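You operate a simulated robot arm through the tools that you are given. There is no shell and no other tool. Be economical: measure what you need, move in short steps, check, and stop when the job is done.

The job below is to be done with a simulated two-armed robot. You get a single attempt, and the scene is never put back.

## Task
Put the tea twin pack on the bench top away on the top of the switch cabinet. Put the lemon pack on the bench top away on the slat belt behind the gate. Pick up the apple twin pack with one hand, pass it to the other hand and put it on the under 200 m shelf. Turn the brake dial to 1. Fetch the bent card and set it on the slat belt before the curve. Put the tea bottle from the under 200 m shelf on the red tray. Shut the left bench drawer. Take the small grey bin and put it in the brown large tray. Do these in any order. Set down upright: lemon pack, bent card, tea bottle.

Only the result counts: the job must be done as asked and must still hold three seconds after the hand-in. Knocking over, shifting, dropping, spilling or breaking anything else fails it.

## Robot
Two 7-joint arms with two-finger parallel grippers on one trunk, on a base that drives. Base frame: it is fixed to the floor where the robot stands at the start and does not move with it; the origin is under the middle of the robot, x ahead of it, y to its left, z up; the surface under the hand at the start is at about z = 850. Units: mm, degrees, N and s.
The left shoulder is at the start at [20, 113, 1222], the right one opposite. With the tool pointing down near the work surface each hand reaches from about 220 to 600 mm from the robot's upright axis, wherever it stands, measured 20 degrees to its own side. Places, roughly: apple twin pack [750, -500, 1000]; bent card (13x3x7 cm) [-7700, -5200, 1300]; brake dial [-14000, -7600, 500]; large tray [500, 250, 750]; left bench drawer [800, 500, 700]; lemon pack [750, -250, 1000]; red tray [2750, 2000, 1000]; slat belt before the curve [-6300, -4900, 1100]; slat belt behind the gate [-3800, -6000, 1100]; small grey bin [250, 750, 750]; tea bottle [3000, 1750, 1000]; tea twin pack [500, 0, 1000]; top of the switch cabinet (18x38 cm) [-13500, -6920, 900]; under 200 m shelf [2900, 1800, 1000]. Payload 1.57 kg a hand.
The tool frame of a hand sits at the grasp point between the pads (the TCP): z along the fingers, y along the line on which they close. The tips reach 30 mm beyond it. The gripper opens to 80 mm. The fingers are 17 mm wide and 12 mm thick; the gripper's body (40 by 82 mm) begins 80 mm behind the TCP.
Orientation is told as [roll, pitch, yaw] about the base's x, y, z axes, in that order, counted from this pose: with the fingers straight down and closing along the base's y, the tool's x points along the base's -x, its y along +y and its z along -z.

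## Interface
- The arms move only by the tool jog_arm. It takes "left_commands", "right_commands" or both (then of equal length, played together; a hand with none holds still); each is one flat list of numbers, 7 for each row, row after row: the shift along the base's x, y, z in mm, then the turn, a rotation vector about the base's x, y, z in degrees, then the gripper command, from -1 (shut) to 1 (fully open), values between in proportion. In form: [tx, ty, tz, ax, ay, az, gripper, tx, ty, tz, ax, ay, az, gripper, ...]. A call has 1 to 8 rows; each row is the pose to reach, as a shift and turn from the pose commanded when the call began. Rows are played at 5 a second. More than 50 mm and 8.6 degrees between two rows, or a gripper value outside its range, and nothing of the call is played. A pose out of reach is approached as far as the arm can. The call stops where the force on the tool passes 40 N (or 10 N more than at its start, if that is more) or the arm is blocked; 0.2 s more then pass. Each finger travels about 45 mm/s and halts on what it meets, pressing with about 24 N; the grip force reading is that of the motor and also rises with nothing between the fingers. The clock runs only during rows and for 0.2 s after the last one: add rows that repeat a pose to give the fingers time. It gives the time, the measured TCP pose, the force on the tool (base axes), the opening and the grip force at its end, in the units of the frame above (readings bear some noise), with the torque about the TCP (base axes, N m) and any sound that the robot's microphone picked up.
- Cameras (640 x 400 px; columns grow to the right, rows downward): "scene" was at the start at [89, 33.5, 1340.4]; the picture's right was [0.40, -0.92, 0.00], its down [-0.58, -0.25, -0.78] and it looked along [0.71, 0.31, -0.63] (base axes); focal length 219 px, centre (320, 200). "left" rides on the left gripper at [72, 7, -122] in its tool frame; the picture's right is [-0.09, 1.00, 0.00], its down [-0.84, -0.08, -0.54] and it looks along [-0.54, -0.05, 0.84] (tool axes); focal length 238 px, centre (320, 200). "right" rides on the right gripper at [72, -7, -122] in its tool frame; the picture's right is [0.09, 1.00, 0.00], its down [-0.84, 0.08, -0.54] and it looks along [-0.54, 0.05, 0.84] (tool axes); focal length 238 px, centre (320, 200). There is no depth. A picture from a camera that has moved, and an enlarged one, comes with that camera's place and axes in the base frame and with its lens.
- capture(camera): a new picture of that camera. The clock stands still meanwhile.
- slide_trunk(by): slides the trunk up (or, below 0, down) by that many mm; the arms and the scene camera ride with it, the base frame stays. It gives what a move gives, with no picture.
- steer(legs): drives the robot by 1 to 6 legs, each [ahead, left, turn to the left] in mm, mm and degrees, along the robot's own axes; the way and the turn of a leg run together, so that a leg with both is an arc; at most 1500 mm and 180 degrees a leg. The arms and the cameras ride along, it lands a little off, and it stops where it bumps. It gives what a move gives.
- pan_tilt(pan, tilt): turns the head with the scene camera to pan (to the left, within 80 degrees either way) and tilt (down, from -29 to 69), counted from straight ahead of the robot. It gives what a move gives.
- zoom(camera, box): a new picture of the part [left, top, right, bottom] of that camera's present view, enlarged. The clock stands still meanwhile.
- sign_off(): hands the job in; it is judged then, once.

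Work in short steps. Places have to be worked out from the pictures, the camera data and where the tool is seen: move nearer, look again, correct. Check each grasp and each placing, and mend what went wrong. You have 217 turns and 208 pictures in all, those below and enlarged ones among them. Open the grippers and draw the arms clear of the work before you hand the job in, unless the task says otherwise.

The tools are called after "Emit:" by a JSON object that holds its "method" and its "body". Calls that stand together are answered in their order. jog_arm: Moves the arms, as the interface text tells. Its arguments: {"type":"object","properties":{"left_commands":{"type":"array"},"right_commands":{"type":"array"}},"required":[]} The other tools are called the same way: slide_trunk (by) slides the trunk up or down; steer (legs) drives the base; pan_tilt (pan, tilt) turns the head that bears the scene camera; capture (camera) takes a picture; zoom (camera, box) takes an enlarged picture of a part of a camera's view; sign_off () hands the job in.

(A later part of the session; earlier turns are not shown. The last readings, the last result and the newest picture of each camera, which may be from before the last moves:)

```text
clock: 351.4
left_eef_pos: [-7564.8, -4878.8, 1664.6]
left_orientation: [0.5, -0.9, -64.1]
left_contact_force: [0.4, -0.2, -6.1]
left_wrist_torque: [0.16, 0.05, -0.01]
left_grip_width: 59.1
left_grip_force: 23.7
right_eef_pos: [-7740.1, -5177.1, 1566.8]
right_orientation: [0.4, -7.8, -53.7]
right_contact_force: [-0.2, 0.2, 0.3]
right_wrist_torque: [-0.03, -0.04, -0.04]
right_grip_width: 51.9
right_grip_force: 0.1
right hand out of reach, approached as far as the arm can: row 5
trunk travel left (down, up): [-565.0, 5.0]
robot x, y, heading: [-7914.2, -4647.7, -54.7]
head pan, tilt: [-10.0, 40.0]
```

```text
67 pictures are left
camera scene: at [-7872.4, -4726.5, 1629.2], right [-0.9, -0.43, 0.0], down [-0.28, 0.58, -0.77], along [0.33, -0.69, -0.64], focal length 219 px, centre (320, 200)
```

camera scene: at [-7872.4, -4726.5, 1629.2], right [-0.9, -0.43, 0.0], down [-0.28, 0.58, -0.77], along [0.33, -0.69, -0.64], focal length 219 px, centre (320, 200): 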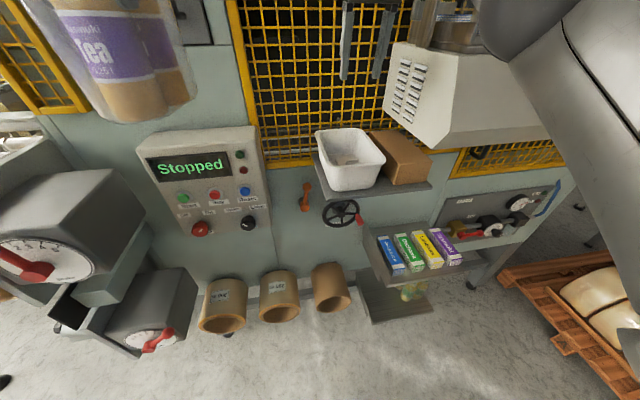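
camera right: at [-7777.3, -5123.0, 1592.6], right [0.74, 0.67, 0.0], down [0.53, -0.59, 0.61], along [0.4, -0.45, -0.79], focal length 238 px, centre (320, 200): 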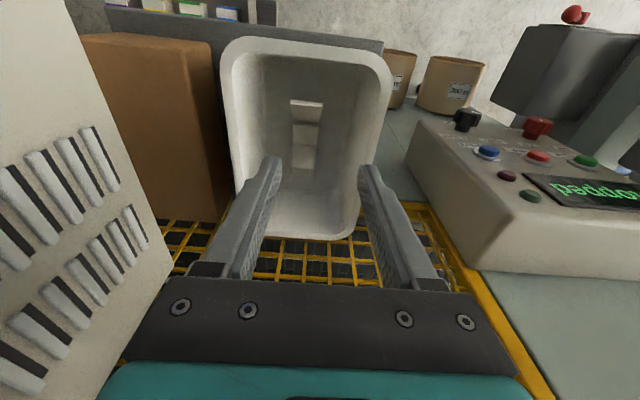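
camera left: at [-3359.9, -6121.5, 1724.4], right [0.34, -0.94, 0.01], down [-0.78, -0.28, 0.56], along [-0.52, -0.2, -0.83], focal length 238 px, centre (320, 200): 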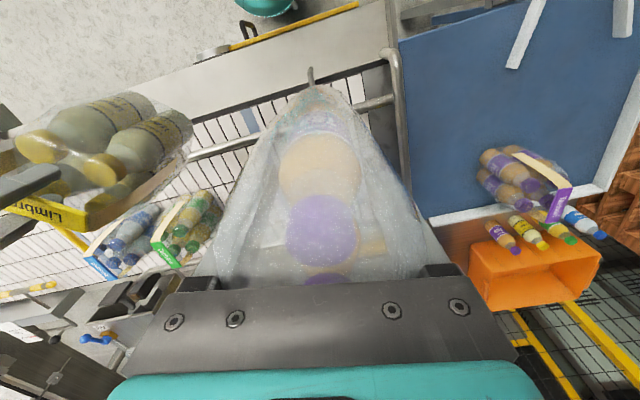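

Hand is tilted 8° forward, which helps reach and is harmless. Lower 120 mm and check the hood clearance.

Emit:
{"method": "jog_arm", "body": {"right_commands": [0, 0, -40, 0, 0, 0, 0.3, 4, -8, -80, 0, 0, 0, 0.3, 8, -14, -120, 0, 0, 0, 0.3]}}

Emit:
{"method": "capture", "body": {"camera": "scene"}}

Emit:
{"method": "capture", "body": {"camera": "right"}}

```text
clock: 352.2
left_eef_pos: [-7563.3, -4880.5, 1664.7]
left_orientation: [0.4, -0.9, -64.2]
left_contact_force: [0.4, -0.1, -5.2]
left_wrist_torque: [0.19, 0.09, 0.05]
left_grip_width: 58.7
left_grip_force: 24.4
right_eef_pos: [-7732.9, -5193.2, 1444.2]
right_orientation: [0.4, -7.7, -53.8]
right_contact_force: [-0.3, -0.2, -0.2]
right_wrist_torque: [0.01, 0.01, 0.02]
right_grip_width: 51.8
right_grip_force: 0.1
trunk travel left (down, up): [-565.0, 5.0]
robot x, y, heading: [-7915.8, -4640.3, -54.8]
head pan, tilt: [-10.0, 40.0]
```

```text
66 pictures are left
camera scene: at [-7871.4, -4728.1, 1629.0], right [-0.9, -0.43, 0.0], down [-0.28, 0.58, -0.77], along [0.33, -0.69, -0.64], focal length 219 px, centre (320, 200)
```

scene: 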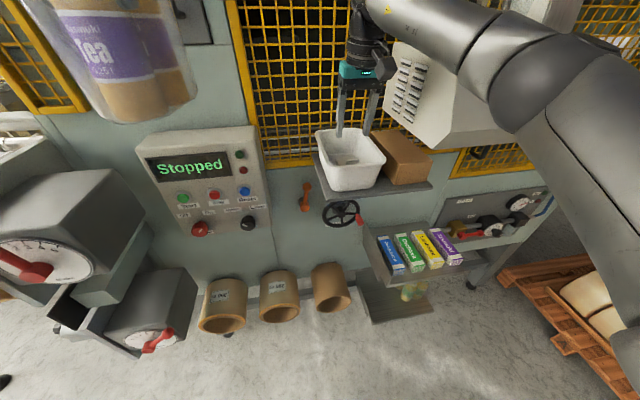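

```text
65 pictures are left
camera right: at [-7791.7, -5126.8, 1557.0], right [0.75, 0.66, 0.0], down [0.51, -0.57, 0.65], along [0.43, -0.49, -0.76], focal length 238 px, centre (320, 200)
```

right: 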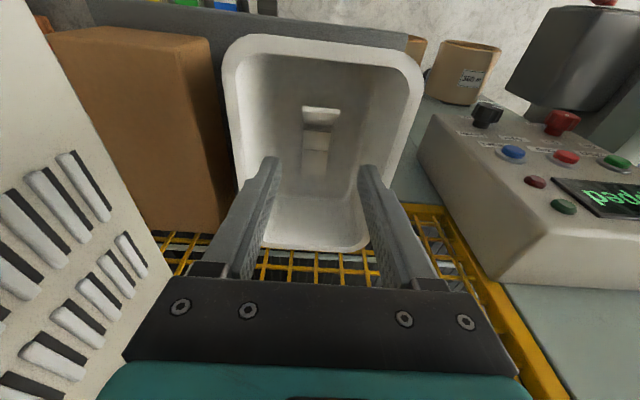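

Clear of the hood and laterally centred on the card. Lower to z≈1350 and close.

Emit:
{"method": "jog_arm", "body": {"right_commands": [3, -4, -35, 0, 0, 0, 0.3, 6, -8, -65, 0, 0, 0, 0.3, 6, -8, -85, 0, 0, 0, 0.3, 6, -8, -94, 0, 0, 0, 0.3, 6, -8, -94, 0, 0, 0, -1, 6, -8, -94, 0, 0, 0, -1, 6, -8, -94, 0, 0, 0, -1]}}

Emit:
{"method": "capture", "body": {"camera": "right"}}

```text
clock: 353.8
left_eef_pos: [-7564.0, -4879.9, 1662.9]
left_orientation: [0.5, -0.9, -64.2]
left_contact_force: [0.6, -0.1, -5.5]
left_wrist_torque: [0.15, 0.06, 0.0]
left_grip_width: 58.6
left_grip_force: 24.2
right_eef_pos: [-7727.9, -5199.2, 1351.0]
right_orientation: [0.5, -7.7, -53.8]
right_contact_force: [-0.2, 0.8, -0.5]
right_wrist_torque: [-0.01, -0.01, -0.02]
right_grip_width: 28.8
right_grip_force: 23.9
trunk travel left (down, up): [-565.0, 5.0]
robot x, y, heading: [-7919.7, -4641.8, -54.5]
head pan, tilt: [-10.0, 40.0]
```

```text
64 pictures are left
camera right: at [-7785.9, -5133.1, 1463.2], right [0.75, 0.66, 0.0], down [0.51, -0.57, 0.65], along [0.43, -0.49, -0.76], focal length 238 px, centre (320, 200)
```

right: 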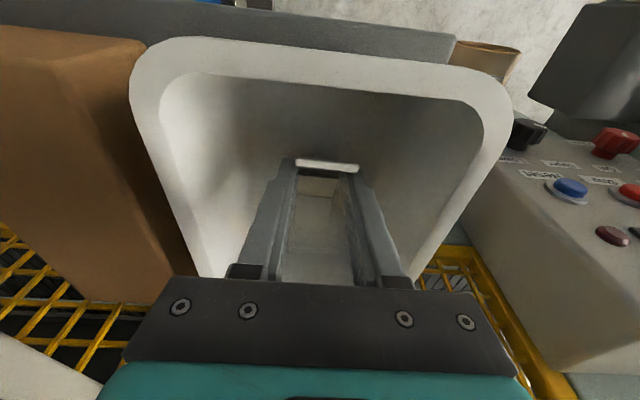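

Gripped at 28.8 mm (card width). Lift straight up and check.

Emit:
{"method": "jog_arm", "body": {"right_commands": [0, 0, 15, 0, 0, 0, -1, 0, 0, 45, 0, 0, 0, -1, 0, 0, 85, 0, 0, 0, -1, -5, 7, 125, 0, 0, 0, -1, -12, 17, 160, 0, 0, 0, -1]}}

Emit:
{"method": "capture", "body": {"camera": "right"}}

Emit:
{"method": "zoom", "body": {"camera": "scene", "box": [280, 20, 460, 200]}}

```text
clock: 355.0
left_eef_pos: [-7564.3, -4878.6, 1664.0]
left_orientation: [0.4, -0.9, -64.3]
left_contact_force: [-0.2, 0.6, -5.2]
left_wrist_torque: [0.14, 0.06, -0.01]
left_grip_width: 58.7
left_grip_force: 24.7
right_eef_pos: [-7736.1, -5184.1, 1513.6]
right_orientation: [0.6, -7.8, -53.7]
right_contact_force: [0.4, 0.8, -0.1]
right_wrist_torque: [-0.03, -0.03, 0.02]
right_grip_width: 28.4
right_grip_force: 23.8
trunk travel left (down, up): [-565.0, 5.0]
robot x, y, heading: [-7916.9, -4643.3, -54.5]
head pan, tilt: [-10.0, 40.0]
```

```text
63 pictures are left
camera right: at [-7796.2, -5117.7, 1625.3], right [0.75, 0.66, 0.0], down [0.51, -0.57, 0.65], along [0.43, -0.49, -0.76], focal length 238 px, centre (320, 200)
```

right: 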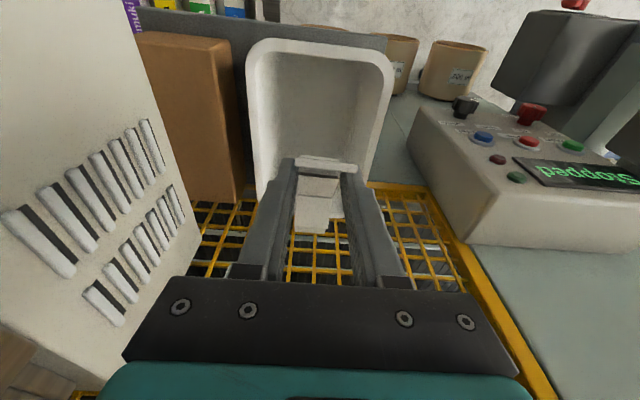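

```text
2.22 times, centred on (370, 110) of scene
camera zoom: at [-7871.9, -4726.5, 1629.1], right [-0.9, -0.43, 0.0], down [-0.28, 0.58, -0.77], along [0.33, -0.69, -0.64], focal length 487 px, centre (209, 400)
```

zoom: 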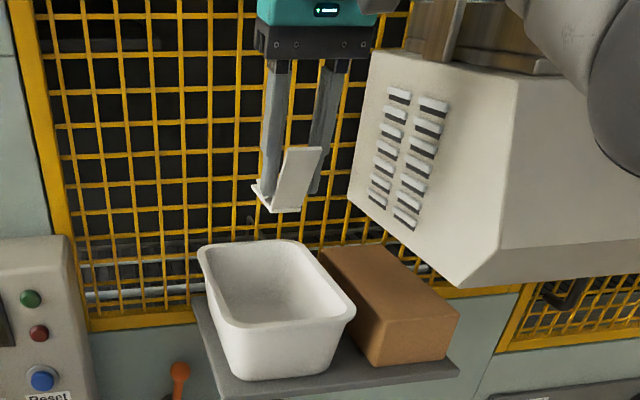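

The card is held with its base level and flap up. I retract the hand, drive left past the reels, and then look at the belt before the curve.

Emit:
{"method": "jog_arm", "body": {"right_commands": [-25, 36, 10, 0, 0, 0, -1, -52, 74, 10, 0, 0, 0, -1, -80, 113, 10, 0, 0, 0, -1, -105, 148, 10, 0, 0, 0, -1, -125, 175, 10, 0, 0, 0, -1]}}

Emit:
{"method": "steer", "body": {"legs": [[0, 1200, 0]]}}

Emit:
{"method": "pan_tilt", "body": {"pan": -5, "tilt": 35}}

Emit:
{"method": "capture", "body": {"camera": "scene"}}

```text
clock: 356.2
left_eef_pos: [-7564.4, -4880.4, 1664.5]
left_orientation: [0.4, -0.9, -64.3]
left_contact_force: [0.3, 0.9, -4.9]
left_wrist_torque: [0.13, 0.05, 0.0]
left_grip_width: 59.1
left_grip_force: 23.7
right_eef_pos: [-7863.9, -5005.0, 1521.7]
right_orientation: [0.4, -7.6, -53.8]
right_contact_force: [0.3, 0.1, -0.3]
right_wrist_torque: [-0.03, 0.02, 0.0]
right_grip_width: 28.2
right_grip_force: 23.8
trunk travel left (down, up): [-565.0, 5.0]
robot x, y, heading: [-7914.8, -4640.4, -54.7]
head pan, tilt: [-10.0, 40.0]
```

```text
clock: 362.3
left_eef_pos: [-6576.7, -4192.6, 1664.4]
left_orientation: [0.4, -0.9, -65.3]
left_contact_force: [0.3, 0.2, -5.4]
left_wrist_torque: [0.14, 0.05, -0.01]
left_grip_width: 59.1
left_grip_force: 24.3
right_eef_pos: [-6879.9, -4312.3, 1520.6]
right_orientation: [0.5, -7.7, -54.7]
right_contact_force: [0.4, 0.7, -0.7]
right_wrist_torque: [0.02, 0.01, 0.03]
right_grip_width: 28.5
right_grip_force: 23.6
trunk travel left (down, up): [-565.0, 5.0]
robot x, y, heading: [-6922.8, -3947.5, -55.5]
head pan, tilt: [-10.0, 40.0]
```

```text
clock: 363.0
left_eef_pos: [-6578.0, -4192.2, 1663.5]
left_orientation: [0.4, -0.9, -65.1]
left_contact_force: [0.3, 0.1, -6.1]
left_wrist_torque: [0.14, 0.07, -0.02]
left_grip_width: 59.0
left_grip_force: 23.7
right_eef_pos: [-6878.1, -4312.7, 1522.2]
right_orientation: [0.4, -7.6, -54.8]
right_contact_force: [0.0, 0.1, 0.3]
right_wrist_torque: [-0.01, 0.02, -0.02]
right_grip_width: 28.6
right_grip_force: 23.7
trunk travel left (down, up): [-565.0, 5.0]
robot x, y, heading: [-6923.5, -3950.4, -55.2]
head pan, tilt: [-5.0, 35.0]
```

```text
61 pictures are left
camera scene: at [-6874.0, -4033.0, 1636.6], right [-0.87, -0.49, 0.0], down [-0.28, 0.5, -0.82], along [0.4, -0.71, -0.57], focal length 219 px, centre (320, 200)
```

scene: 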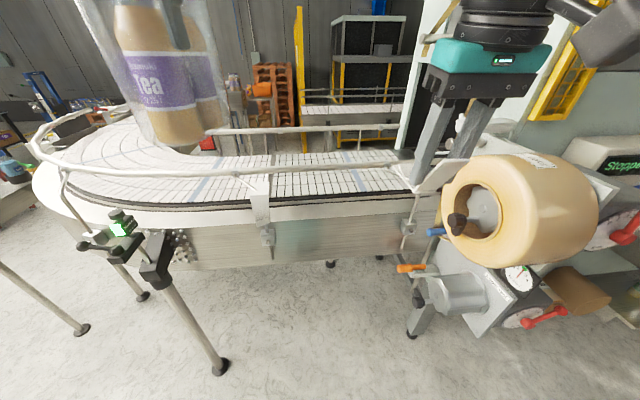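

The straight belt before the curve spans e≈-150..-660. I shift left 130 and forward 470 to place the card about 180 mm in from the near edge.

Emit:
{"method": "steer", "body": {"legs": [[0, 130, 0], [470, 0, 0]]}}

Emit:
{"method": "pan_tilt", "body": {"pan": -10, "tilt": 45}}

Emit:
{"method": "capture", "body": {"camera": "scene"}}

Emit:
{"method": "capture", "body": {"camera": "right"}}

```text
clock: 366.7
left_eef_pos: [-6203.6, -4499.9, 1663.9]
left_orientation: [0.4, -0.9, -64.8]
left_contact_force: [0.7, -0.7, -5.2]
left_wrist_torque: [0.14, 0.09, 0.01]
left_grip_width: 58.6
left_grip_force: 24.3
right_eef_pos: [-6504.3, -4624.4, 1521.4]
right_orientation: [0.5, -7.7, -54.2]
right_contact_force: [-0.9, -0.1, -0.3]
right_wrist_torque: [0.04, 0.0, 0.02]
right_grip_width: 28.4
right_grip_force: 24.3
trunk travel left (down, up): [-565.0, 5.0]
robot x, y, heading: [-6554.4, -4260.0, -55.2]
head pan, tilt: [-5.0, 35.0]
```

```text
clock: 367.4
left_eef_pos: [-6203.6, -4499.0, 1663.8]
left_orientation: [0.5, -0.9, -64.8]
left_contact_force: [0.4, 0.2, -5.8]
left_wrist_torque: [0.15, 0.06, 0.03]
left_grip_width: 58.8
left_grip_force: 24.0
right_eef_pos: [-6504.4, -4624.2, 1520.6]
right_orientation: [0.6, -7.7, -54.3]
right_contact_force: [-0.2, 0.5, 0.8]
right_wrist_torque: [-0.01, 0.02, 0.0]
right_grip_width: 28.4
right_grip_force: 24.2
trunk travel left (down, up): [-565.0, 5.0]
robot x, y, heading: [-6551.0, -4259.0, -55.1]
head pan, tilt: [-10.0, 45.0]
```

```text
60 pictures are left
camera scene: at [-6510.9, -4340.9, 1621.8], right [-0.91, -0.42, 0.0], down [-0.3, 0.64, -0.71], along [0.3, -0.64, -0.71], focal length 219 px, centre (320, 200)
```

scene: 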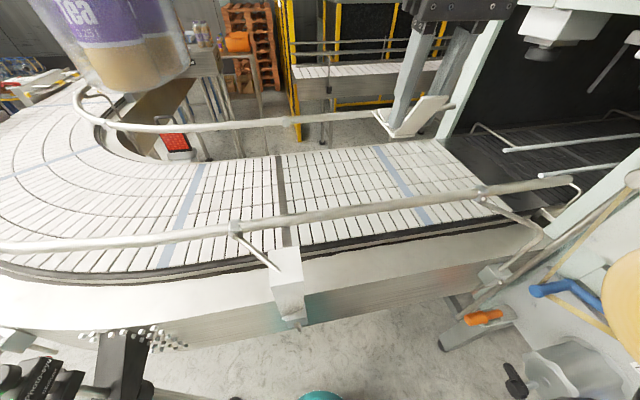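

```text
59 pictures are left
camera right: at [-6562.5, -4556.9, 1633.5], right [0.76, 0.66, 0.0], down [0.5, -0.57, 0.65], along [0.42, -0.49, -0.76], focal length 238 px, centre (320, 200)
```

right: 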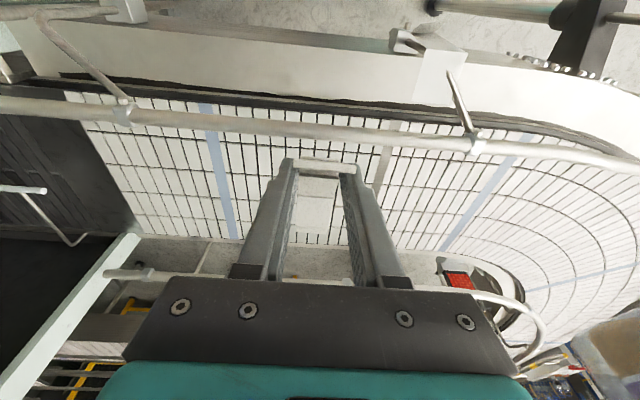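

The belt lies between e≈-181 and -680 with a rail above its near edge. I drive 80 mm closer and extend the card over the belt, lowering to about z 1250.

Emit:
{"method": "steer", "body": {"legs": [[80, 0, 0]]}}

Emit:
{"method": "jog_arm", "body": {"right_commands": [22, -32, -30, 0, 0, 0, -1, 45, -65, -60, 0, 0, 0, -1, 68, -98, -90, 0, 0, 0, -1, 90, -130, -120, 0, 0, 0, -1, 113, -163, -150, 0, 0, 0, -1, 113, -163, -195, 0, 0, 0, -1, 113, -163, -240, 0, 0, 0, -1, 113, -163, -275, 0, 0, 0, -1]}}

Emit:
{"method": "capture", "body": {"camera": "right"}}

Emit:
{"method": "capture", "body": {"camera": "scene"}}

```text
clock: 368.5
left_eef_pos: [-6158.5, -4565.5, 1663.9]
left_orientation: [0.4, -1.0, -64.9]
left_contact_force: [-0.8, -0.9, -5.9]
left_wrist_torque: [0.19, 0.07, 0.04]
left_grip_width: 58.9
left_grip_force: 24.6
right_eef_pos: [-6459.9, -4687.8, 1522.8]
right_orientation: [0.5, -7.7, -54.2]
right_contact_force: [0.4, 0.3, 0.3]
right_wrist_torque: [0.03, 0.02, -0.01]
right_grip_width: 28.2
right_grip_force: 24.0
trunk travel left (down, up): [-565.0, 5.0]
robot x, y, heading: [-6504.8, -4321.7, -55.4]
head pan, tilt: [-10.0, 45.0]
```

```text
refused: row 2 steps farther than a row can; nothing moved
```

```text
58 pictures are left
camera right: at [-6517.4, -4621.6, 1633.5], right [0.75, 0.66, 0.0], down [0.5, -0.57, 0.65], along [0.42, -0.49, -0.76], focal length 238 px, centre (320, 200)
```

right: 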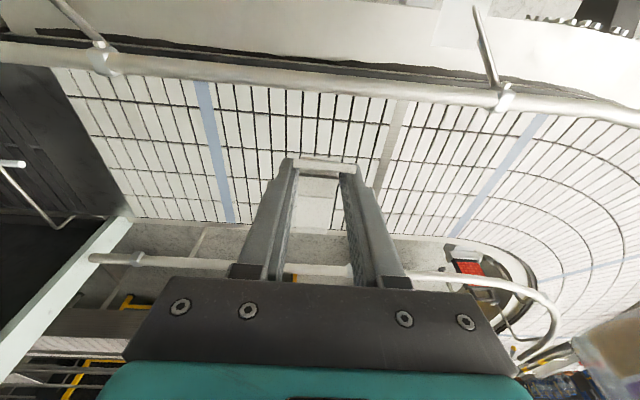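

```text
57 pictures are left
camera scene: at [-6465.8, -4405.7, 1621.8], right [-0.91, -0.42, 0.0], down [-0.3, 0.64, -0.71], along [0.3, -0.64, -0.71], focal length 219 px, centre (320, 200)
```

scene: 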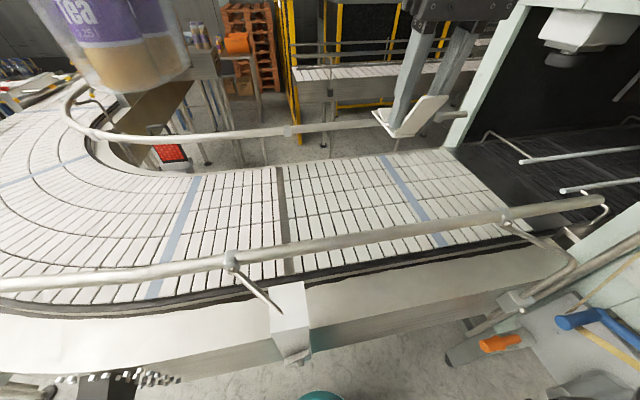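

Steps were a hair too large; I repeat with smaller ones.

Emit:
{"method": "jog_arm", "body": {"right_commands": [22, -32, -25, 0, 0, 0, -1, 45, -65, -50, 0, 0, 0, -1, 68, -98, -75, 0, 0, 0, -1, 91, -131, -100, 0, 0, 0, -1, 113, -163, -125, 0, 0, 0, -1, 113, -163, -170, 0, 0, 0, -1, 113, -163, -215, 0, 0, 0, -1, 113, -163, -260, 0, 0, 0, -1]}}

Emit:
{"method": "capture", "body": {"camera": "right"}}

Emit:
{"method": "capture", "body": {"camera": "scene"}}

```text
clock: 370.3
left_eef_pos: [-6158.6, -4564.7, 1663.9]
left_orientation: [0.4, -0.9, -64.8]
left_contact_force: [-0.7, -0.2, -5.1]
left_wrist_torque: [0.14, 0.06, -0.01]
left_grip_width: 58.9
left_grip_force: 23.8
right_eef_pos: [-6347.0, -4852.5, 1261.6]
right_orientation: [0.5, -7.7, -54.3]
right_contact_force: [-0.8, 0.0, -0.3]
right_wrist_torque: [0.03, -0.02, -0.03]
right_grip_width: 28.4
right_grip_force: 24.0
trunk travel left (down, up): [-565.0, 5.0]
robot x, y, heading: [-6509.8, -4320.8, -54.9]
head pan, tilt: [-10.0, 45.0]
```

```text
56 pictures are left
camera right: at [-6404.8, -4786.4, 1373.1], right [0.76, 0.66, 0.0], down [0.5, -0.57, 0.65], along [0.42, -0.49, -0.76], focal length 238 px, centre (320, 200)
```

right: 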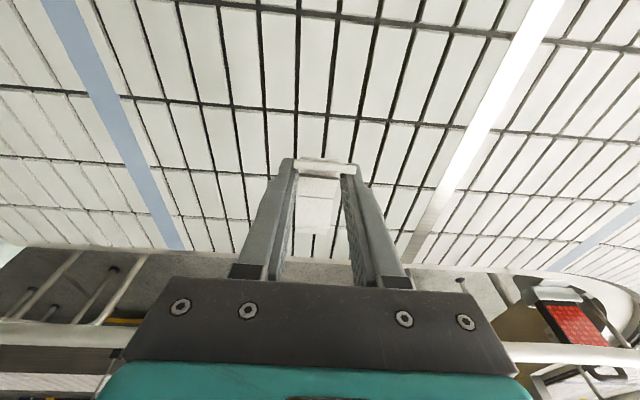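

```text
55 pictures are left
camera scene: at [-6466.0, -4405.5, 1621.8], right [-0.91, -0.42, 0.0], down [-0.3, 0.64, -0.71], along [0.3, -0.64, -0.71], focal length 219 px, centre (320, 200)
```

scene: 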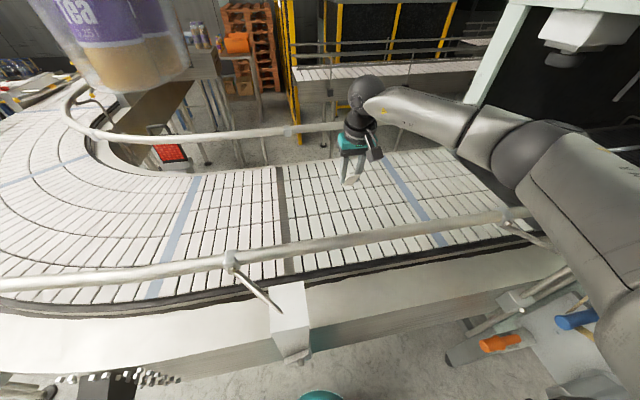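

Over the belt, clear of the rail. Lower to z≈1150, then finely.

Emit:
{"method": "jog_arm", "body": {"right_commands": [0, 0, -35, 0, 0, 0, -1, 0, 0, -70, 0, 0, 0, -1, 0, 0, -98, 0, 0, 0, -1, 0, 0, -108, 0, 0, 0, -1, 0, 0, -115, 0, 0, 0, -1, 0, 0, -120, 0, 0, 0, -1]}}

Emit:
{"method": "zoom", "body": {"camera": "scene", "box": [300, 120, 440, 220]}}

```text
clock: 371.7
left_eef_pos: [-6159.4, -4562.0, 1665.6]
left_orientation: [0.4, -1.0, -64.8]
left_contact_force: [-0.6, -0.3, -5.9]
left_wrist_torque: [0.15, 0.06, 0.0]
left_grip_width: 59.0
left_grip_force: 24.5
right_eef_pos: [-6346.0, -4851.1, 1147.8]
right_orientation: [0.6, -8.4, -54.4]
right_contact_force: [-2.9, 1.1, 25.3]
right_wrist_torque: [-0.21, 0.08, -0.02]
right_grip_width: 28.9
right_grip_force: 24.2
trunk travel left (down, up): [-565.0, 5.0]
robot x, y, heading: [-6509.1, -4323.2, -55.1]
head pan, tilt: [-10.0, 45.0]
```

```text
4.00 times, centred on (370, 170) of scene
camera zoom: at [-6467.7, -4402.0, 1622.4], right [-0.91, -0.42, 0.0], down [-0.3, 0.64, -0.71], along [0.3, -0.64, -0.71], focal length 877 px, centre (120, 320)
```

zoom: 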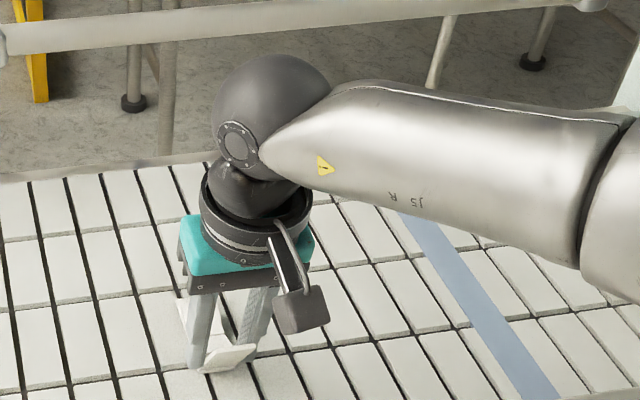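

25 N at the tool: the card's base is on the belt. Ease up 5 mm, open, and lift.

Emit:
{"method": "jog_arm", "body": {"right_commands": [0, 0, 7, 0, 0, 0, -1, 0, 0, 7, 0, 0, 0, -0.1, 0, 0, 7, 0, 0, 0, 0.3, 0, 0, 7, 0, 0, 0, 0.3, 0, 0, 35, 0, 0, 0, 0.3, 0, 0, 75, 0, 0, 0, 0.3, 0, 0, 120, 0, 0, 0, 0.3]}}

Emit:
{"method": "capture", "body": {"camera": "right"}}

Emit:
{"method": "zoom", "body": {"camera": "scene", "box": [290, 120, 430, 220]}}

```text
clock: 373.3
left_eef_pos: [-6158.7, -4564.5, 1664.2]
left_orientation: [0.4, -0.9, -64.8]
left_contact_force: [-0.2, 0.7, -4.6]
left_wrist_torque: [0.17, 0.09, 0.03]
left_grip_width: 58.7
left_grip_force: 23.9
right_eef_pos: [-6345.7, -4850.6, 1263.3]
right_orientation: [0.5, -7.7, -54.3]
right_contact_force: [-1.0, -0.1, -0.2]
right_wrist_torque: [-0.04, -0.01, -0.02]
right_grip_width: 51.9
right_grip_force: 0.1
trunk travel left (down, up): [-565.0, 5.0]
robot x, y, heading: [-6509.6, -4323.7, -55.1]
head pan, tilt: [-10.0, 45.0]
```

```text
53 pictures are left
camera right: at [-6403.4, -4783.5, 1376.0], right [0.75, 0.66, 0.0], down [0.5, -0.57, 0.65], along [0.42, -0.49, -0.76], focal length 238 px, centre (320, 200)
```

right: 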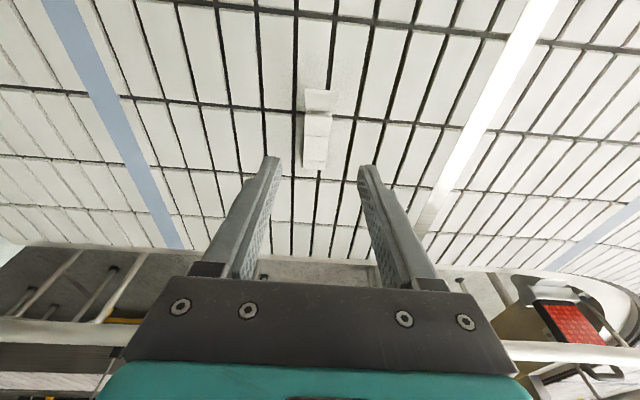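

```text
4.00 times, centred on (360, 170) of scene
camera zoom: at [-6466.3, -4404.7, 1621.9], right [-0.91, -0.42, 0.0], down [-0.3, 0.64, -0.71], along [0.3, -0.64, -0.71], focal length 877 px, centre (160, 320)
```

zoom: 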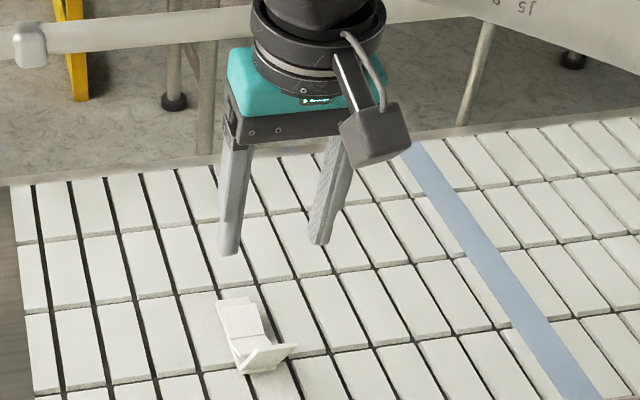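

The card stands on the belt as it did in the bin. I retract the arm, back off, and turn to head for the switch cabinet.

Emit:
{"method": "jog_arm", "body": {"right_commands": [0, 0, 45, 0, 0, 0, 1, 0, 0, 90, 0, 0, 0, 1, -20, 29, 125, 0, 0, 0, 1, -45, 65, 145, 0, 0, 0, 1, -70, 101, 160, 0, 0, 0, 1, -95, 137, 175, 0, 0, 0, 1, -113, 163, 190, 0, 0, 0, 1]}}

Emit:
{"method": "steer", "body": {"legs": [[-700, 0, 0], [0, 0, -90], [1300, 0, 0]]}}

Emit:
{"method": "pan_tilt", "body": {"pan": 0, "tilt": 18}}

Emit:
{"method": "capture", "body": {"camera": "scene"}}

```text
clock: 374.9
left_eef_pos: [-6158.1, -4565.1, 1664.1]
left_orientation: [0.4, -0.9, -64.8]
left_contact_force: [-0.6, 0.1, -5.8]
left_wrist_torque: [0.16, 0.08, -0.04]
left_grip_width: 59.0
left_grip_force: 24.0
right_eef_pos: [-6458.1, -4683.9, 1449.9]
right_orientation: [0.5, -7.7, -54.5]
right_contact_force: [-0.3, 0.3, -0.1]
right_wrist_torque: [-0.01, -0.02, -0.02]
right_grip_width: 80.1
right_grip_force: 0.1
trunk travel left (down, up): [-565.0, 5.0]
robot x, y, heading: [-6508.3, -4319.4, -55.1]
head pan, tilt: [-10.0, 45.0]
```

```text
clock: 388.7
left_eef_pos: [-8164.4, -4943.6, 1664.6]
left_orientation: [0.5, -0.9, -150.6]
left_contact_force: [-0.4, 0.3, -4.9]
left_wrist_torque: [0.09, -0.15, 0.01]
left_grip_width: 58.5
left_grip_force: 23.5
right_eef_pos: [-8308.3, -4653.8, 1449.9]
right_orientation: [0.5, -7.7, -140.1]
right_contact_force: [0.0, 0.3, -0.1]
right_wrist_torque: [0.04, 0.02, -0.01]
right_grip_width: 80.3
right_grip_force: 0.0
trunk travel left (down, up): [-565.0, 5.0]
robot x, y, heading: [-7948.5, -4581.6, -141.3]
head pan, tilt: [-10.0, 45.0]
```

```text
clock: 389.6
left_eef_pos: [-8165.5, -4942.6, 1663.8]
left_orientation: [0.4, -0.9, -150.6]
left_contact_force: [0.8, -0.4, -5.7]
left_wrist_torque: [0.1, -0.17, -0.02]
left_grip_width: 58.8
left_grip_force: 23.5
right_eef_pos: [-8308.1, -4655.0, 1450.1]
right_orientation: [0.5, -7.7, -140.1]
right_contact_force: [0.3, 0.1, 0.3]
right_wrist_torque: [0.01, 0.0, -0.03]
right_grip_width: 80.0
right_grip_force: 0.2
trunk travel left (down, up): [-565.0, 5.0]
robot x, y, heading: [-7946.5, -4579.2, -140.8]
head pan, tilt: [0.0, 18.0]
```

```text
51 pictures are left
camera scene: at [-8029.2, -4644.8, 1663.7], right [-0.63, 0.78, 0.0], down [0.24, 0.2, -0.95], along [-0.74, -0.6, -0.31], focal length 219 px, centre (320, 200)
```

scene: 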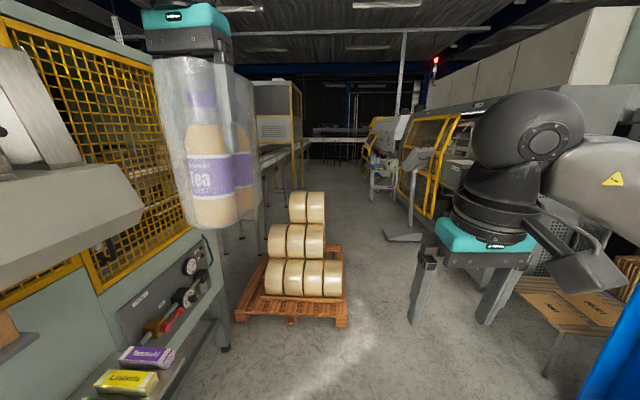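

I steer right of the reel pallet and left of the pedestal, in stages, and look again.

Emit:
{"method": "steer", "body": {"legs": [[0, 0, -4], [1000, -500, 0], [1300, -30, 0], [900, 150, 0]]}}

Emit:
{"method": "capture", "body": {"camera": "scene"}}

```text
clock: 406.2
left_eef_pos: [-11005.3, -6450.6, 1665.4]
left_orientation: [0.5, -0.9, -154.1]
left_contact_force: [-0.5, -0.5, -5.6]
left_wrist_torque: [0.07, -0.12, 0.03]
left_grip_width: 58.9
left_grip_force: 23.5
right_eef_pos: [-11131.3, -6152.0, 1451.0]
right_orientation: [0.4, -7.6, -143.7]
right_contact_force: [-0.8, 0.6, 0.1]
right_wrist_torque: [0.0, 0.02, -0.02]
right_grip_width: 79.7
right_grip_force: 0.2
trunk travel left (down, up): [-565.0, 5.0]
robot x, y, heading: [-10765.9, -6100.2, -144.5]
head pan, tilt: [0.0, 18.0]
```

```text
50 pictures are left
camera scene: at [-10851.7, -6160.4, 1663.8], right [-0.58, 0.81, 0.0], down [0.25, 0.18, -0.95], along [-0.77, -0.55, -0.31], focal length 219 px, centre (320, 200)
```

scene: 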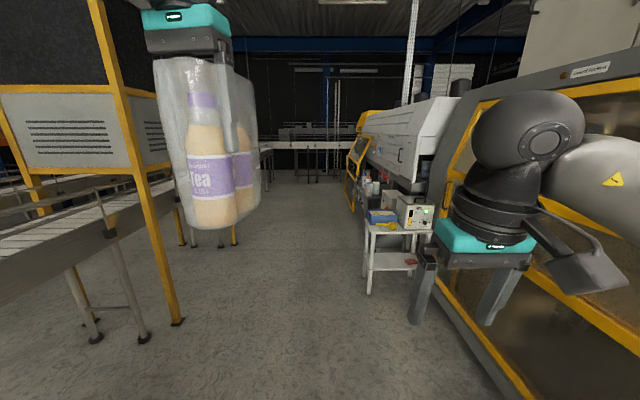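

Zoom on the area where the cabinet should be.

Emit:
{"method": "zoom", "body": {"camera": "scene", "box": [330, 140, 450, 300]}}

```text
2.50 times, centred on (390, 220) of scene
camera zoom: at [-10851.7, -6160.4, 1663.8], right [-0.58, 0.81, 0.0], down [0.25, 0.18, -0.95], along [-0.77, -0.55, -0.31], focal length 548 px, centre (145, 150)
```

zoom: 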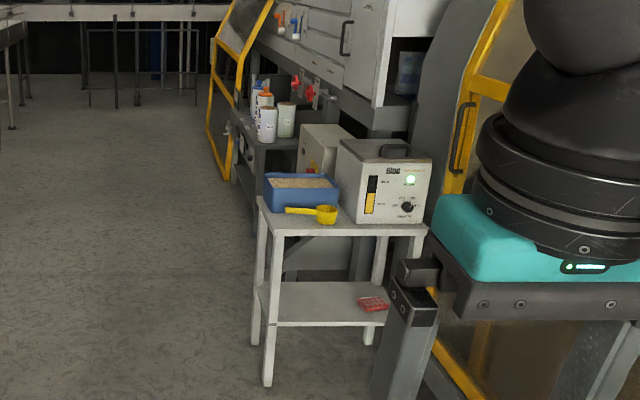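

Cans, a glue unit and a cream cabinet stand on the right. I drive forward 2100 mm and look to the right.

Emit:
{"method": "steer", "body": {"legs": [[1400, 0, 0], [1050, 0, 0]]}}

Emit:
{"method": "pan_tilt", "body": {"pan": -65, "tilt": 30}}

Emit:
{"method": "capture", "body": {"camera": "scene"}}

```text
clock: 418.3
left_eef_pos: [-12988.6, -7911.3, 1664.1]
left_orientation: [0.5, -0.9, -154.5]
left_contact_force: [0.3, -0.5, -5.5]
left_wrist_torque: [0.08, -0.15, 0.0]
left_grip_width: 58.6
left_grip_force: 24.2
right_eef_pos: [-13113.5, -7613.7, 1449.7]
right_orientation: [0.6, -7.7, -143.7]
right_contact_force: [0.3, 0.3, -0.1]
right_wrist_torque: [-0.01, -0.02, 0.0]
right_grip_width: 80.0
right_grip_force: 0.0
trunk travel left (down, up): [-565.0, 5.0]
robot x, y, heading: [-12748.2, -7559.7, -144.7]
head pan, tilt: [0.0, 18.0]
```

```text
clock: 419.6
left_eef_pos: [-12988.4, -7911.2, 1663.6]
left_orientation: [0.4, -0.9, -154.5]
left_contact_force: [-0.7, -0.1, -5.5]
left_wrist_torque: [0.05, -0.16, 0.02]
left_grip_width: 58.7
left_grip_force: 24.0
right_eef_pos: [-13113.4, -7612.2, 1450.4]
right_orientation: [0.5, -7.7, -143.8]
right_contact_force: [0.2, 0.4, 0.6]
right_wrist_torque: [0.0, 0.02, -0.02]
right_grip_width: 79.9
right_grip_force: 0.2
trunk travel left (down, up): [-565.0, 5.0]
robot x, y, heading: [-12751.3, -7560.7, -144.6]
head pan, tilt: [-65.0, 30.0]
```

```text
48 pictures are left
camera scene: at [-12836.6, -7522.6, 1644.5], right [0.49, 0.87, 0.0], down [0.43, -0.25, -0.87], along [-0.75, 0.43, -0.5], focal length 219 px, centre (320, 200)
```

scene: 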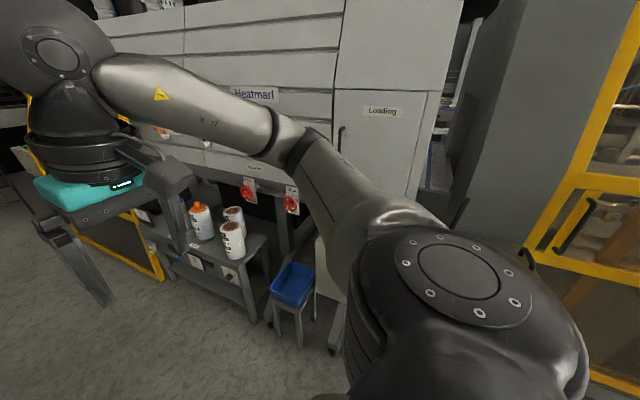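

I turn right 90° to face the cabinet row.

Emit:
{"method": "steer", "body": {"legs": [[0, 0, -90]]}}

Emit:
{"method": "pan_tilt", "body": {"pan": 0, "tilt": 30}}

Emit:
{"method": "capture", "body": {"camera": "scene"}}

```text
clock: 423.9
left_eef_pos: [-13100.7, -7321.2, 1663.1]
left_orientation: [0.5, -0.9, 115.5]
left_contact_force: [0.2, -0.2, -4.9]
left_wrist_torque: [-0.17, -0.08, 0.02]
left_grip_width: 58.6
left_grip_force: 23.5
right_eef_pos: [-12801.1, -7197.2, 1450.2]
right_orientation: [0.5, -7.7, 125.9]
right_contact_force: [-0.3, 0.3, -0.3]
right_wrist_torque: [-0.04, -0.02, -0.03]
right_grip_width: 80.1
right_grip_force: 0.0
trunk travel left (down, up): [-565.0, 5.0]
robot x, y, heading: [-12749.4, -7563.4, 125.3]
head pan, tilt: [-65.0, 30.0]
```

```text
clock: 425.2
left_eef_pos: [-13099.9, -7320.5, 1663.6]
left_orientation: [0.4, -0.9, 115.5]
left_contact_force: [-0.2, -0.5, -5.3]
left_wrist_torque: [-0.16, -0.09, 0.0]
left_grip_width: 59.0
left_grip_force: 23.3
right_eef_pos: [-12801.0, -7196.3, 1450.4]
right_orientation: [0.5, -7.8, 126.1]
right_contact_force: [-0.5, -0.6, -0.6]
right_wrist_torque: [0.01, -0.01, 0.03]
right_grip_width: 79.9
right_grip_force: 0.0
trunk travel left (down, up): [-565.0, 5.0]
robot x, y, heading: [-12748.5, -7560.2, 125.2]
head pan, tilt: [0.0, 30.0]
```

```text
47 pictures are left
camera scene: at [-12807.9, -7478.7, 1644.4], right [0.82, 0.58, 0.0], down [0.29, -0.41, -0.87], along [-0.5, 0.71, -0.5], focal length 219 px, centre (320, 200)
```

scene: 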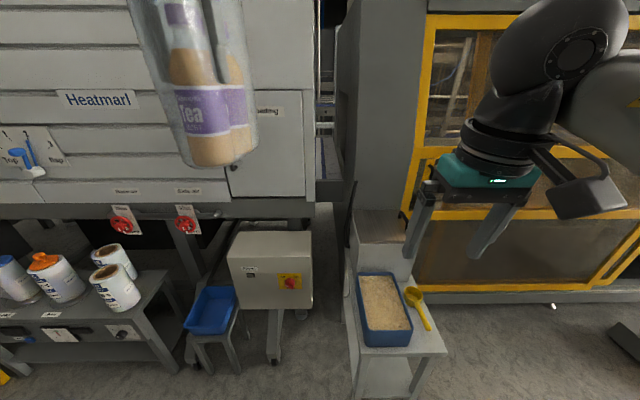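

The switch cabinet is the cream box with the red switch, top centre ≈(-13476,-6938), z≈900. I retract the right hand, shift left 105 and drive forward 400, staying high.

Emit:
{"method": "jog_arm", "body": {"right_commands": [12, -17, 10, 0, 0, 0, 0, 29, -41, 20, 0, 0, 0, -1, 46, -65, 30, 0, 0, 0, -1, 58, -82, 40, 0, 0, 0, -1]}}

Emit:
{"method": "steer", "body": {"legs": [[0, 105, 0], [400, 0, 0]]}}

Emit:
{"method": "pan_tilt", "body": {"pan": 10, "tilt": 45}}

Emit:
{"method": "capture", "body": {"camera": "scene"}}

Emit:
{"method": "capture", "body": {"camera": "left"}}

```text
clock: 426.2
left_eef_pos: [-13099.0, -7321.4, 1663.7]
left_orientation: [0.3, -0.9, 115.4]
left_contact_force: [1.4, -0.3, -5.6]
left_wrist_torque: [-0.15, -0.05, -0.01]
left_grip_width: 59.0
left_grip_force: 24.2
right_eef_pos: [-12740.2, -7280.5, 1490.8]
right_orientation: [0.5, -7.6, 126.0]
right_contact_force: [0.7, 0.0, 0.1]
right_wrist_torque: [0.0, 0.01, 0.01]
right_grip_width: 0.0
right_grip_force: 3.2
trunk travel left (down, up): [-565.0, 5.0]
robot x, y, heading: [-12748.3, -7562.8, 125.2]
head pan, tilt: [0.0, 30.0]
```

```text
clock: 429.5
left_eef_pos: [-13410.6, -7053.8, 1664.1]
left_orientation: [0.4, -0.8, 115.1]
left_contact_force: [-0.5, 0.5, -5.4]
left_wrist_torque: [-0.15, -0.11, 0.0]
left_grip_width: 58.8
left_grip_force: 23.8
right_eef_pos: [-13052.8, -7015.6, 1491.0]
right_orientation: [0.5, -7.7, 125.6]
right_contact_force: [0.2, -0.4, -0.7]
right_wrist_torque: [0.01, 0.0, 0.01]
right_grip_width: 0.0
right_grip_force: 20.9
trunk travel left (down, up): [-565.0, 5.0]
robot x, y, heading: [-13063.3, -7299.1, 125.1]
head pan, tilt: [0.0, 30.0]
```

```text
clock: 430.2
left_eef_pos: [-13410.0, -7054.9, 1663.0]
left_orientation: [0.4, -0.9, 115.0]
left_contact_force: [0.2, 0.1, -6.3]
left_wrist_torque: [-0.15, -0.09, 0.0]
left_grip_width: 58.9
left_grip_force: 24.2
right_eef_pos: [-13052.2, -7014.6, 1491.1]
right_orientation: [0.5, -7.7, 125.5]
right_contact_force: [-0.3, 0.2, -0.5]
right_wrist_torque: [0.02, 0.02, 0.01]
right_grip_width: 0.0
right_grip_force: 21.5
trunk travel left (down, up): [-565.0, 5.0]
robot x, y, heading: [-13063.8, -7295.9, 124.9]
head pan, tilt: [10.0, 45.0]
```

```text
46 pictures are left
camera scene: at [-13126.0, -7230.2, 1621.9], right [0.71, 0.7, 0.0], down [0.5, -0.5, -0.71], along [-0.5, 0.5, -0.71], focal length 219 px, centre (320, 200)
```

scene: 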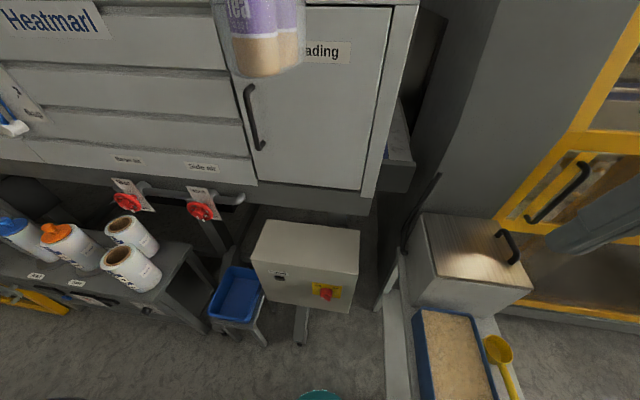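

```text
45 pictures are left
camera left: at [-13384.3, -7125.1, 1784.8], right [-0.94, -0.34, 0.01], down [-0.28, 0.79, 0.55], along [-0.19, 0.52, -0.83], focal length 238 px, centre (320, 200)
```

left: 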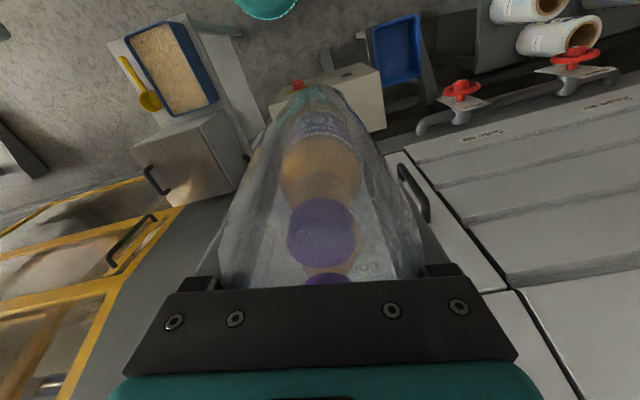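

Cabinet top spans e 1868–2055 with the machine panel front at e≈2107, so the pack (laid lengthwise toward it) fits from above. Lower the trunk, align the pack and extend over the cabinet.

Emit:
{"method": "slide_trunk", "body": {"by": -350}}

Emit:
{"method": "jog_arm", "body": {"left_commands": [-15, 21, 0, 0, 0, 3, -1, -30, 43, 0, 0, 0, 6, -1, -45, 64, -20, 0, 0, 9, -1, -55, 84, -50, 0, 0, 10, -1, -55, 86, -95, 0, 0, 10, -1, -55, 86, -140, 0, 0, 10, -1, -55, 86, -180, 0, 0, 10, -1]}}

Emit:
{"method": "capture", "body": {"camera": "scene"}}

Emit:
{"method": "capture", "body": {"camera": "left"}}

```text
clock: 433.7
left_eef_pos: [-13410.6, -7054.0, 1313.6]
left_orientation: [0.4, -0.9, 115.1]
left_contact_force: [-0.9, 0.2, -5.7]
left_wrist_torque: [-0.12, -0.05, 0.01]
left_grip_width: 58.5
left_grip_force: 24.2
right_eef_pos: [-13052.6, -7015.4, 1140.9]
right_orientation: [0.5, -7.6, 125.6]
right_contact_force: [-0.4, -0.3, -0.4]
right_wrist_torque: [0.0, 0.0, 0.0]
right_grip_width: 0.0
right_grip_force: 20.9
trunk travel left (down, up): [-215.0, 355.0]
robot x, y, heading: [-13063.3, -7296.6, 124.9]
head pan, tilt: [10.0, 45.0]
```

```text
clock: 435.3
left_eef_pos: [-13466.4, -6966.9, 1132.7]
left_orientation: [0.4, -0.8, 125.2]
left_contact_force: [0.5, 0.0, -5.2]
left_wrist_torque: [-0.16, -0.1, 0.0]
left_grip_width: 58.7
left_grip_force: 23.5
left hand out of reach, approached as far as the arm can: row 2, 3, 4
right_eef_pos: [-13053.8, -7015.1, 1141.9]
right_orientation: [0.5, -7.7, 125.7]
right_contact_force: [0.2, 0.1, 0.3]
right_wrist_torque: [0.02, -0.02, 0.03]
right_grip_width: 0.0
right_grip_force: 20.8
trunk travel left (down, up): [-215.0, 355.0]
robot x, y, heading: [-13063.4, -7294.2, 124.8]
head pan, tilt: [10.0, 45.0]
```

```text
44 pictures are left
camera scene: at [-13126.7, -7229.8, 1271.7], right [0.71, 0.71, 0.0], down [0.5, -0.5, -0.71], along [-0.5, 0.5, -0.71], focal length 219 px, centre (320, 200)
```

scene: 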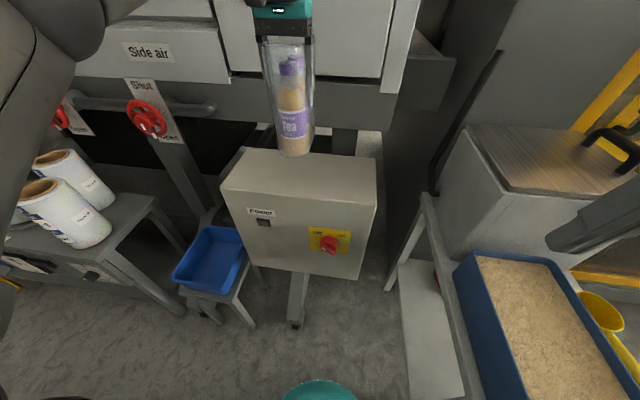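

```text
43 pictures are left
camera left: at [-13427.8, -7032.3, 1253.8], right [-0.87, -0.5, 0.01], down [-0.41, 0.72, 0.55], along [-0.28, 0.48, -0.83], focal length 238 px, centre (320, 200)
```

left: 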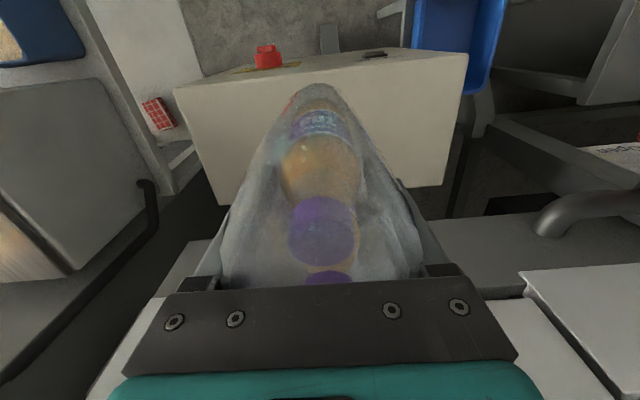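

Pack is centred over the cabinet top (e 1875–2066). Lower to contact.

Emit:
{"method": "jog_arm", "body": {"left_commands": [0, 0, -25, 0, 0, 0, -1, 0, 0, -55, 0, 0, 0, -1, 0, 0, -80, 0, 0, 0, -1, 0, 0, -92, 0, 0, 0, -1, 0, 0, -98, 0, 0, 0, -1, 0, 0, -103, 0, 0, 0, -1, 0, 0, -107, 0, 0, 0, -1]}}

```text
clock: 436.9
left_eef_pos: [-13465.1, -6970.2, 1029.3]
left_orientation: [0.3, -1.2, 125.1]
left_contact_force: [1.2, -4.5, 10.8]
left_wrist_torque: [0.42, 0.12, 0.04]
left_grip_width: 59.0
left_grip_force: 23.5
right_eef_pos: [-13051.0, -7015.3, 1141.5]
right_orientation: [0.5, -7.8, 125.5]
right_contact_force: [0.6, 0.2, 0.7]
right_wrist_torque: [-0.01, -0.01, 0.03]
right_grip_width: 0.0
right_grip_force: 21.7
trunk travel left (down, up): [-215.0, 355.0]
robot x, y, heading: [-13063.8, -7297.5, 124.7]
head pan, tilt: [10.0, 45.0]
```

Contact (≈16 N change) at the expected height. Release and lift straight up.

Emit:
{"method": "jog_arm", "body": {"left_commands": [0, 0, 2, 0, 0, 0, 0, 0, 0, 2, 0, 0, 0, 1, 0, 0, 2, 0, 0, 0, 1, 0, 0, 35, 0, 0, 0, 1, 0, 0, 80, 0, 0, 0, 1, 0, 0, 130, 0, 0, 0, 1]}}

Emit:
{"method": "capture", "body": {"camera": "scene"}}

Emit:
{"method": "capture", "body": {"camera": "left"}}

```text
clock: 438.3
left_eef_pos: [-13467.1, -6969.7, 1158.4]
left_orientation: [0.4, -0.9, 125.1]
left_contact_force: [-0.1, -0.6, -0.2]
left_wrist_torque: [0.0, 0.02, 0.0]
left_grip_width: 79.9
left_grip_force: 0.0
right_eef_pos: [-13052.2, -7015.8, 1140.7]
right_orientation: [0.5, -7.8, 125.6]
right_contact_force: [0.5, -0.1, 0.5]
right_wrist_torque: [0.0, 0.0, -0.01]
right_grip_width: 0.1
right_grip_force: 21.2
trunk travel left (down, up): [-215.0, 355.0]
robot x, y, heading: [-13060.7, -7296.4, 125.0]
head pan, tilt: [10.0, 45.0]
```

```text
42 pictures are left
camera scene: at [-13125.2, -7230.7, 1271.9], right [0.71, 0.71, 0.0], down [0.5, -0.5, -0.71], along [-0.5, 0.5, -0.71], focal length 219 px, centre (320, 200)
```

scene: 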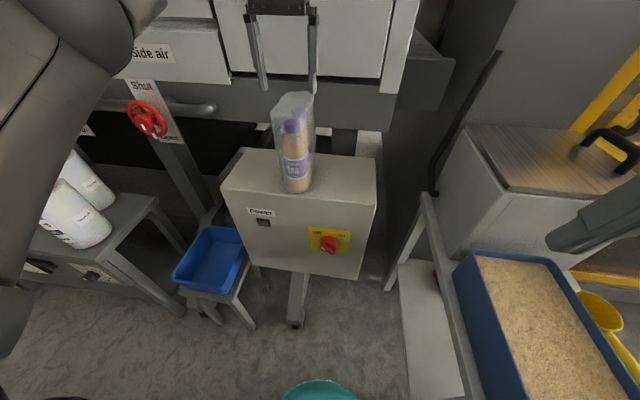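

```text
41 pictures are left
camera left: at [-13428.3, -7035.4, 1278.5], right [-0.87, -0.5, 0.01], down [-0.41, 0.72, 0.55], along [-0.28, 0.48, -0.83], focal length 238 px, centre (320, 200)
```

left: 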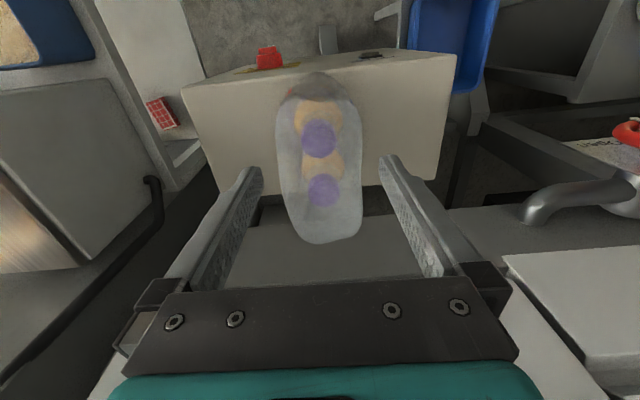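

Tea pack stands on the cabinet. Retract the left hand, back off, and move left to the table with the dials.

Emit:
{"method": "jog_arm", "body": {"left_commands": [0, 0, 40, 0, 0, 0, 1, 0, 0, 80, 0, 0, 0, 1, 20, -29, 90, 0, 0, 0, 1, 45, -65, 90, 0, 0, 0, 1, 70, -100, 90, 0, 0, 0, 1, 90, -130, 90, 0, 0, 0, 1]}}

Emit:
{"method": "steer", "body": {"legs": [[-400, 0, 0], [0, 850, 0]]}}

Emit:
{"method": "pan_tilt", "body": {"pan": 0, "tilt": 40}}

Emit:
{"method": "capture", "body": {"camera": "scene"}}

```text
clock: 439.7
left_eef_pos: [-13377.8, -7099.7, 1248.8]
left_orientation: [0.5, -0.9, 125.2]
left_contact_force: [-0.5, 0.0, 0.4]
left_wrist_torque: [-0.01, 0.03, 0.01]
left_grip_width: 80.0
left_grip_force: 0.0
right_eef_pos: [-13051.5, -7016.9, 1141.5]
right_orientation: [0.5, -7.8, 125.7]
right_contact_force: [-1.1, 0.1, 0.4]
right_wrist_torque: [-0.02, 0.0, -0.05]
right_grip_width: 0.3
right_grip_force: 22.0
trunk travel left (down, up): [-215.0, 355.0]
robot x, y, heading: [-13061.0, -7296.6, 125.0]
head pan, tilt: [10.0, 45.0]
```

```text
clock: 446.2
left_eef_pos: [-13836.7, -7902.3, 1248.6]
left_orientation: [0.4, -0.8, 125.0]
left_contact_force: [-0.1, -0.4, -0.8]
left_wrist_torque: [0.01, -0.01, 0.03]
left_grip_width: 80.3
left_grip_force: 0.1
right_eef_pos: [-13511.9, -7818.4, 1140.8]
right_orientation: [0.4, -7.7, 125.6]
right_contact_force: [0.2, 0.4, -0.4]
right_wrist_torque: [0.01, 0.02, 0.03]
right_grip_width: 0.0
right_grip_force: 21.3
trunk travel left (down, up): [-215.0, 355.0]
robot x, y, heading: [-13520.1, -8104.3, 124.6]
head pan, tilt: [10.0, 45.0]
```

```text
clock: 446.9
left_eef_pos: [-13836.1, -7899.7, 1248.0]
left_orientation: [0.3, -1.0, 125.0]
left_contact_force: [0.5, -0.9, 0.2]
left_wrist_torque: [0.01, 0.02, -0.04]
left_grip_width: 80.0
left_grip_force: 0.0
right_eef_pos: [-13512.8, -7818.0, 1142.2]
right_orientation: [0.6, -7.7, 125.5]
right_contact_force: [0.2, 1.4, -0.4]
right_wrist_torque: [-0.01, -0.01, -0.03]
right_grip_width: 0.0
right_grip_force: 21.6
trunk travel left (down, up): [-215.0, 355.0]
robot x, y, heading: [-13523.1, -8099.5, 124.7]
head pan, tilt: [0.0, 40.0]
```

```text
40 pictures are left
camera scene: at [-13576.7, -8021.7, 1279.1], right [0.82, 0.57, 0.0], down [0.37, -0.53, -0.77], along [-0.44, 0.63, -0.64], focal length 219 px, centre (320, 200)
```

scene: 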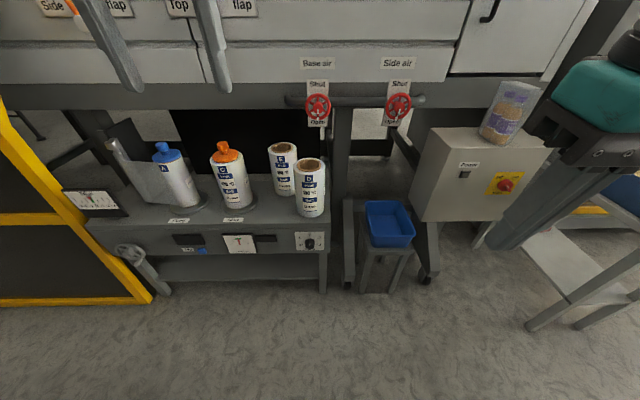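

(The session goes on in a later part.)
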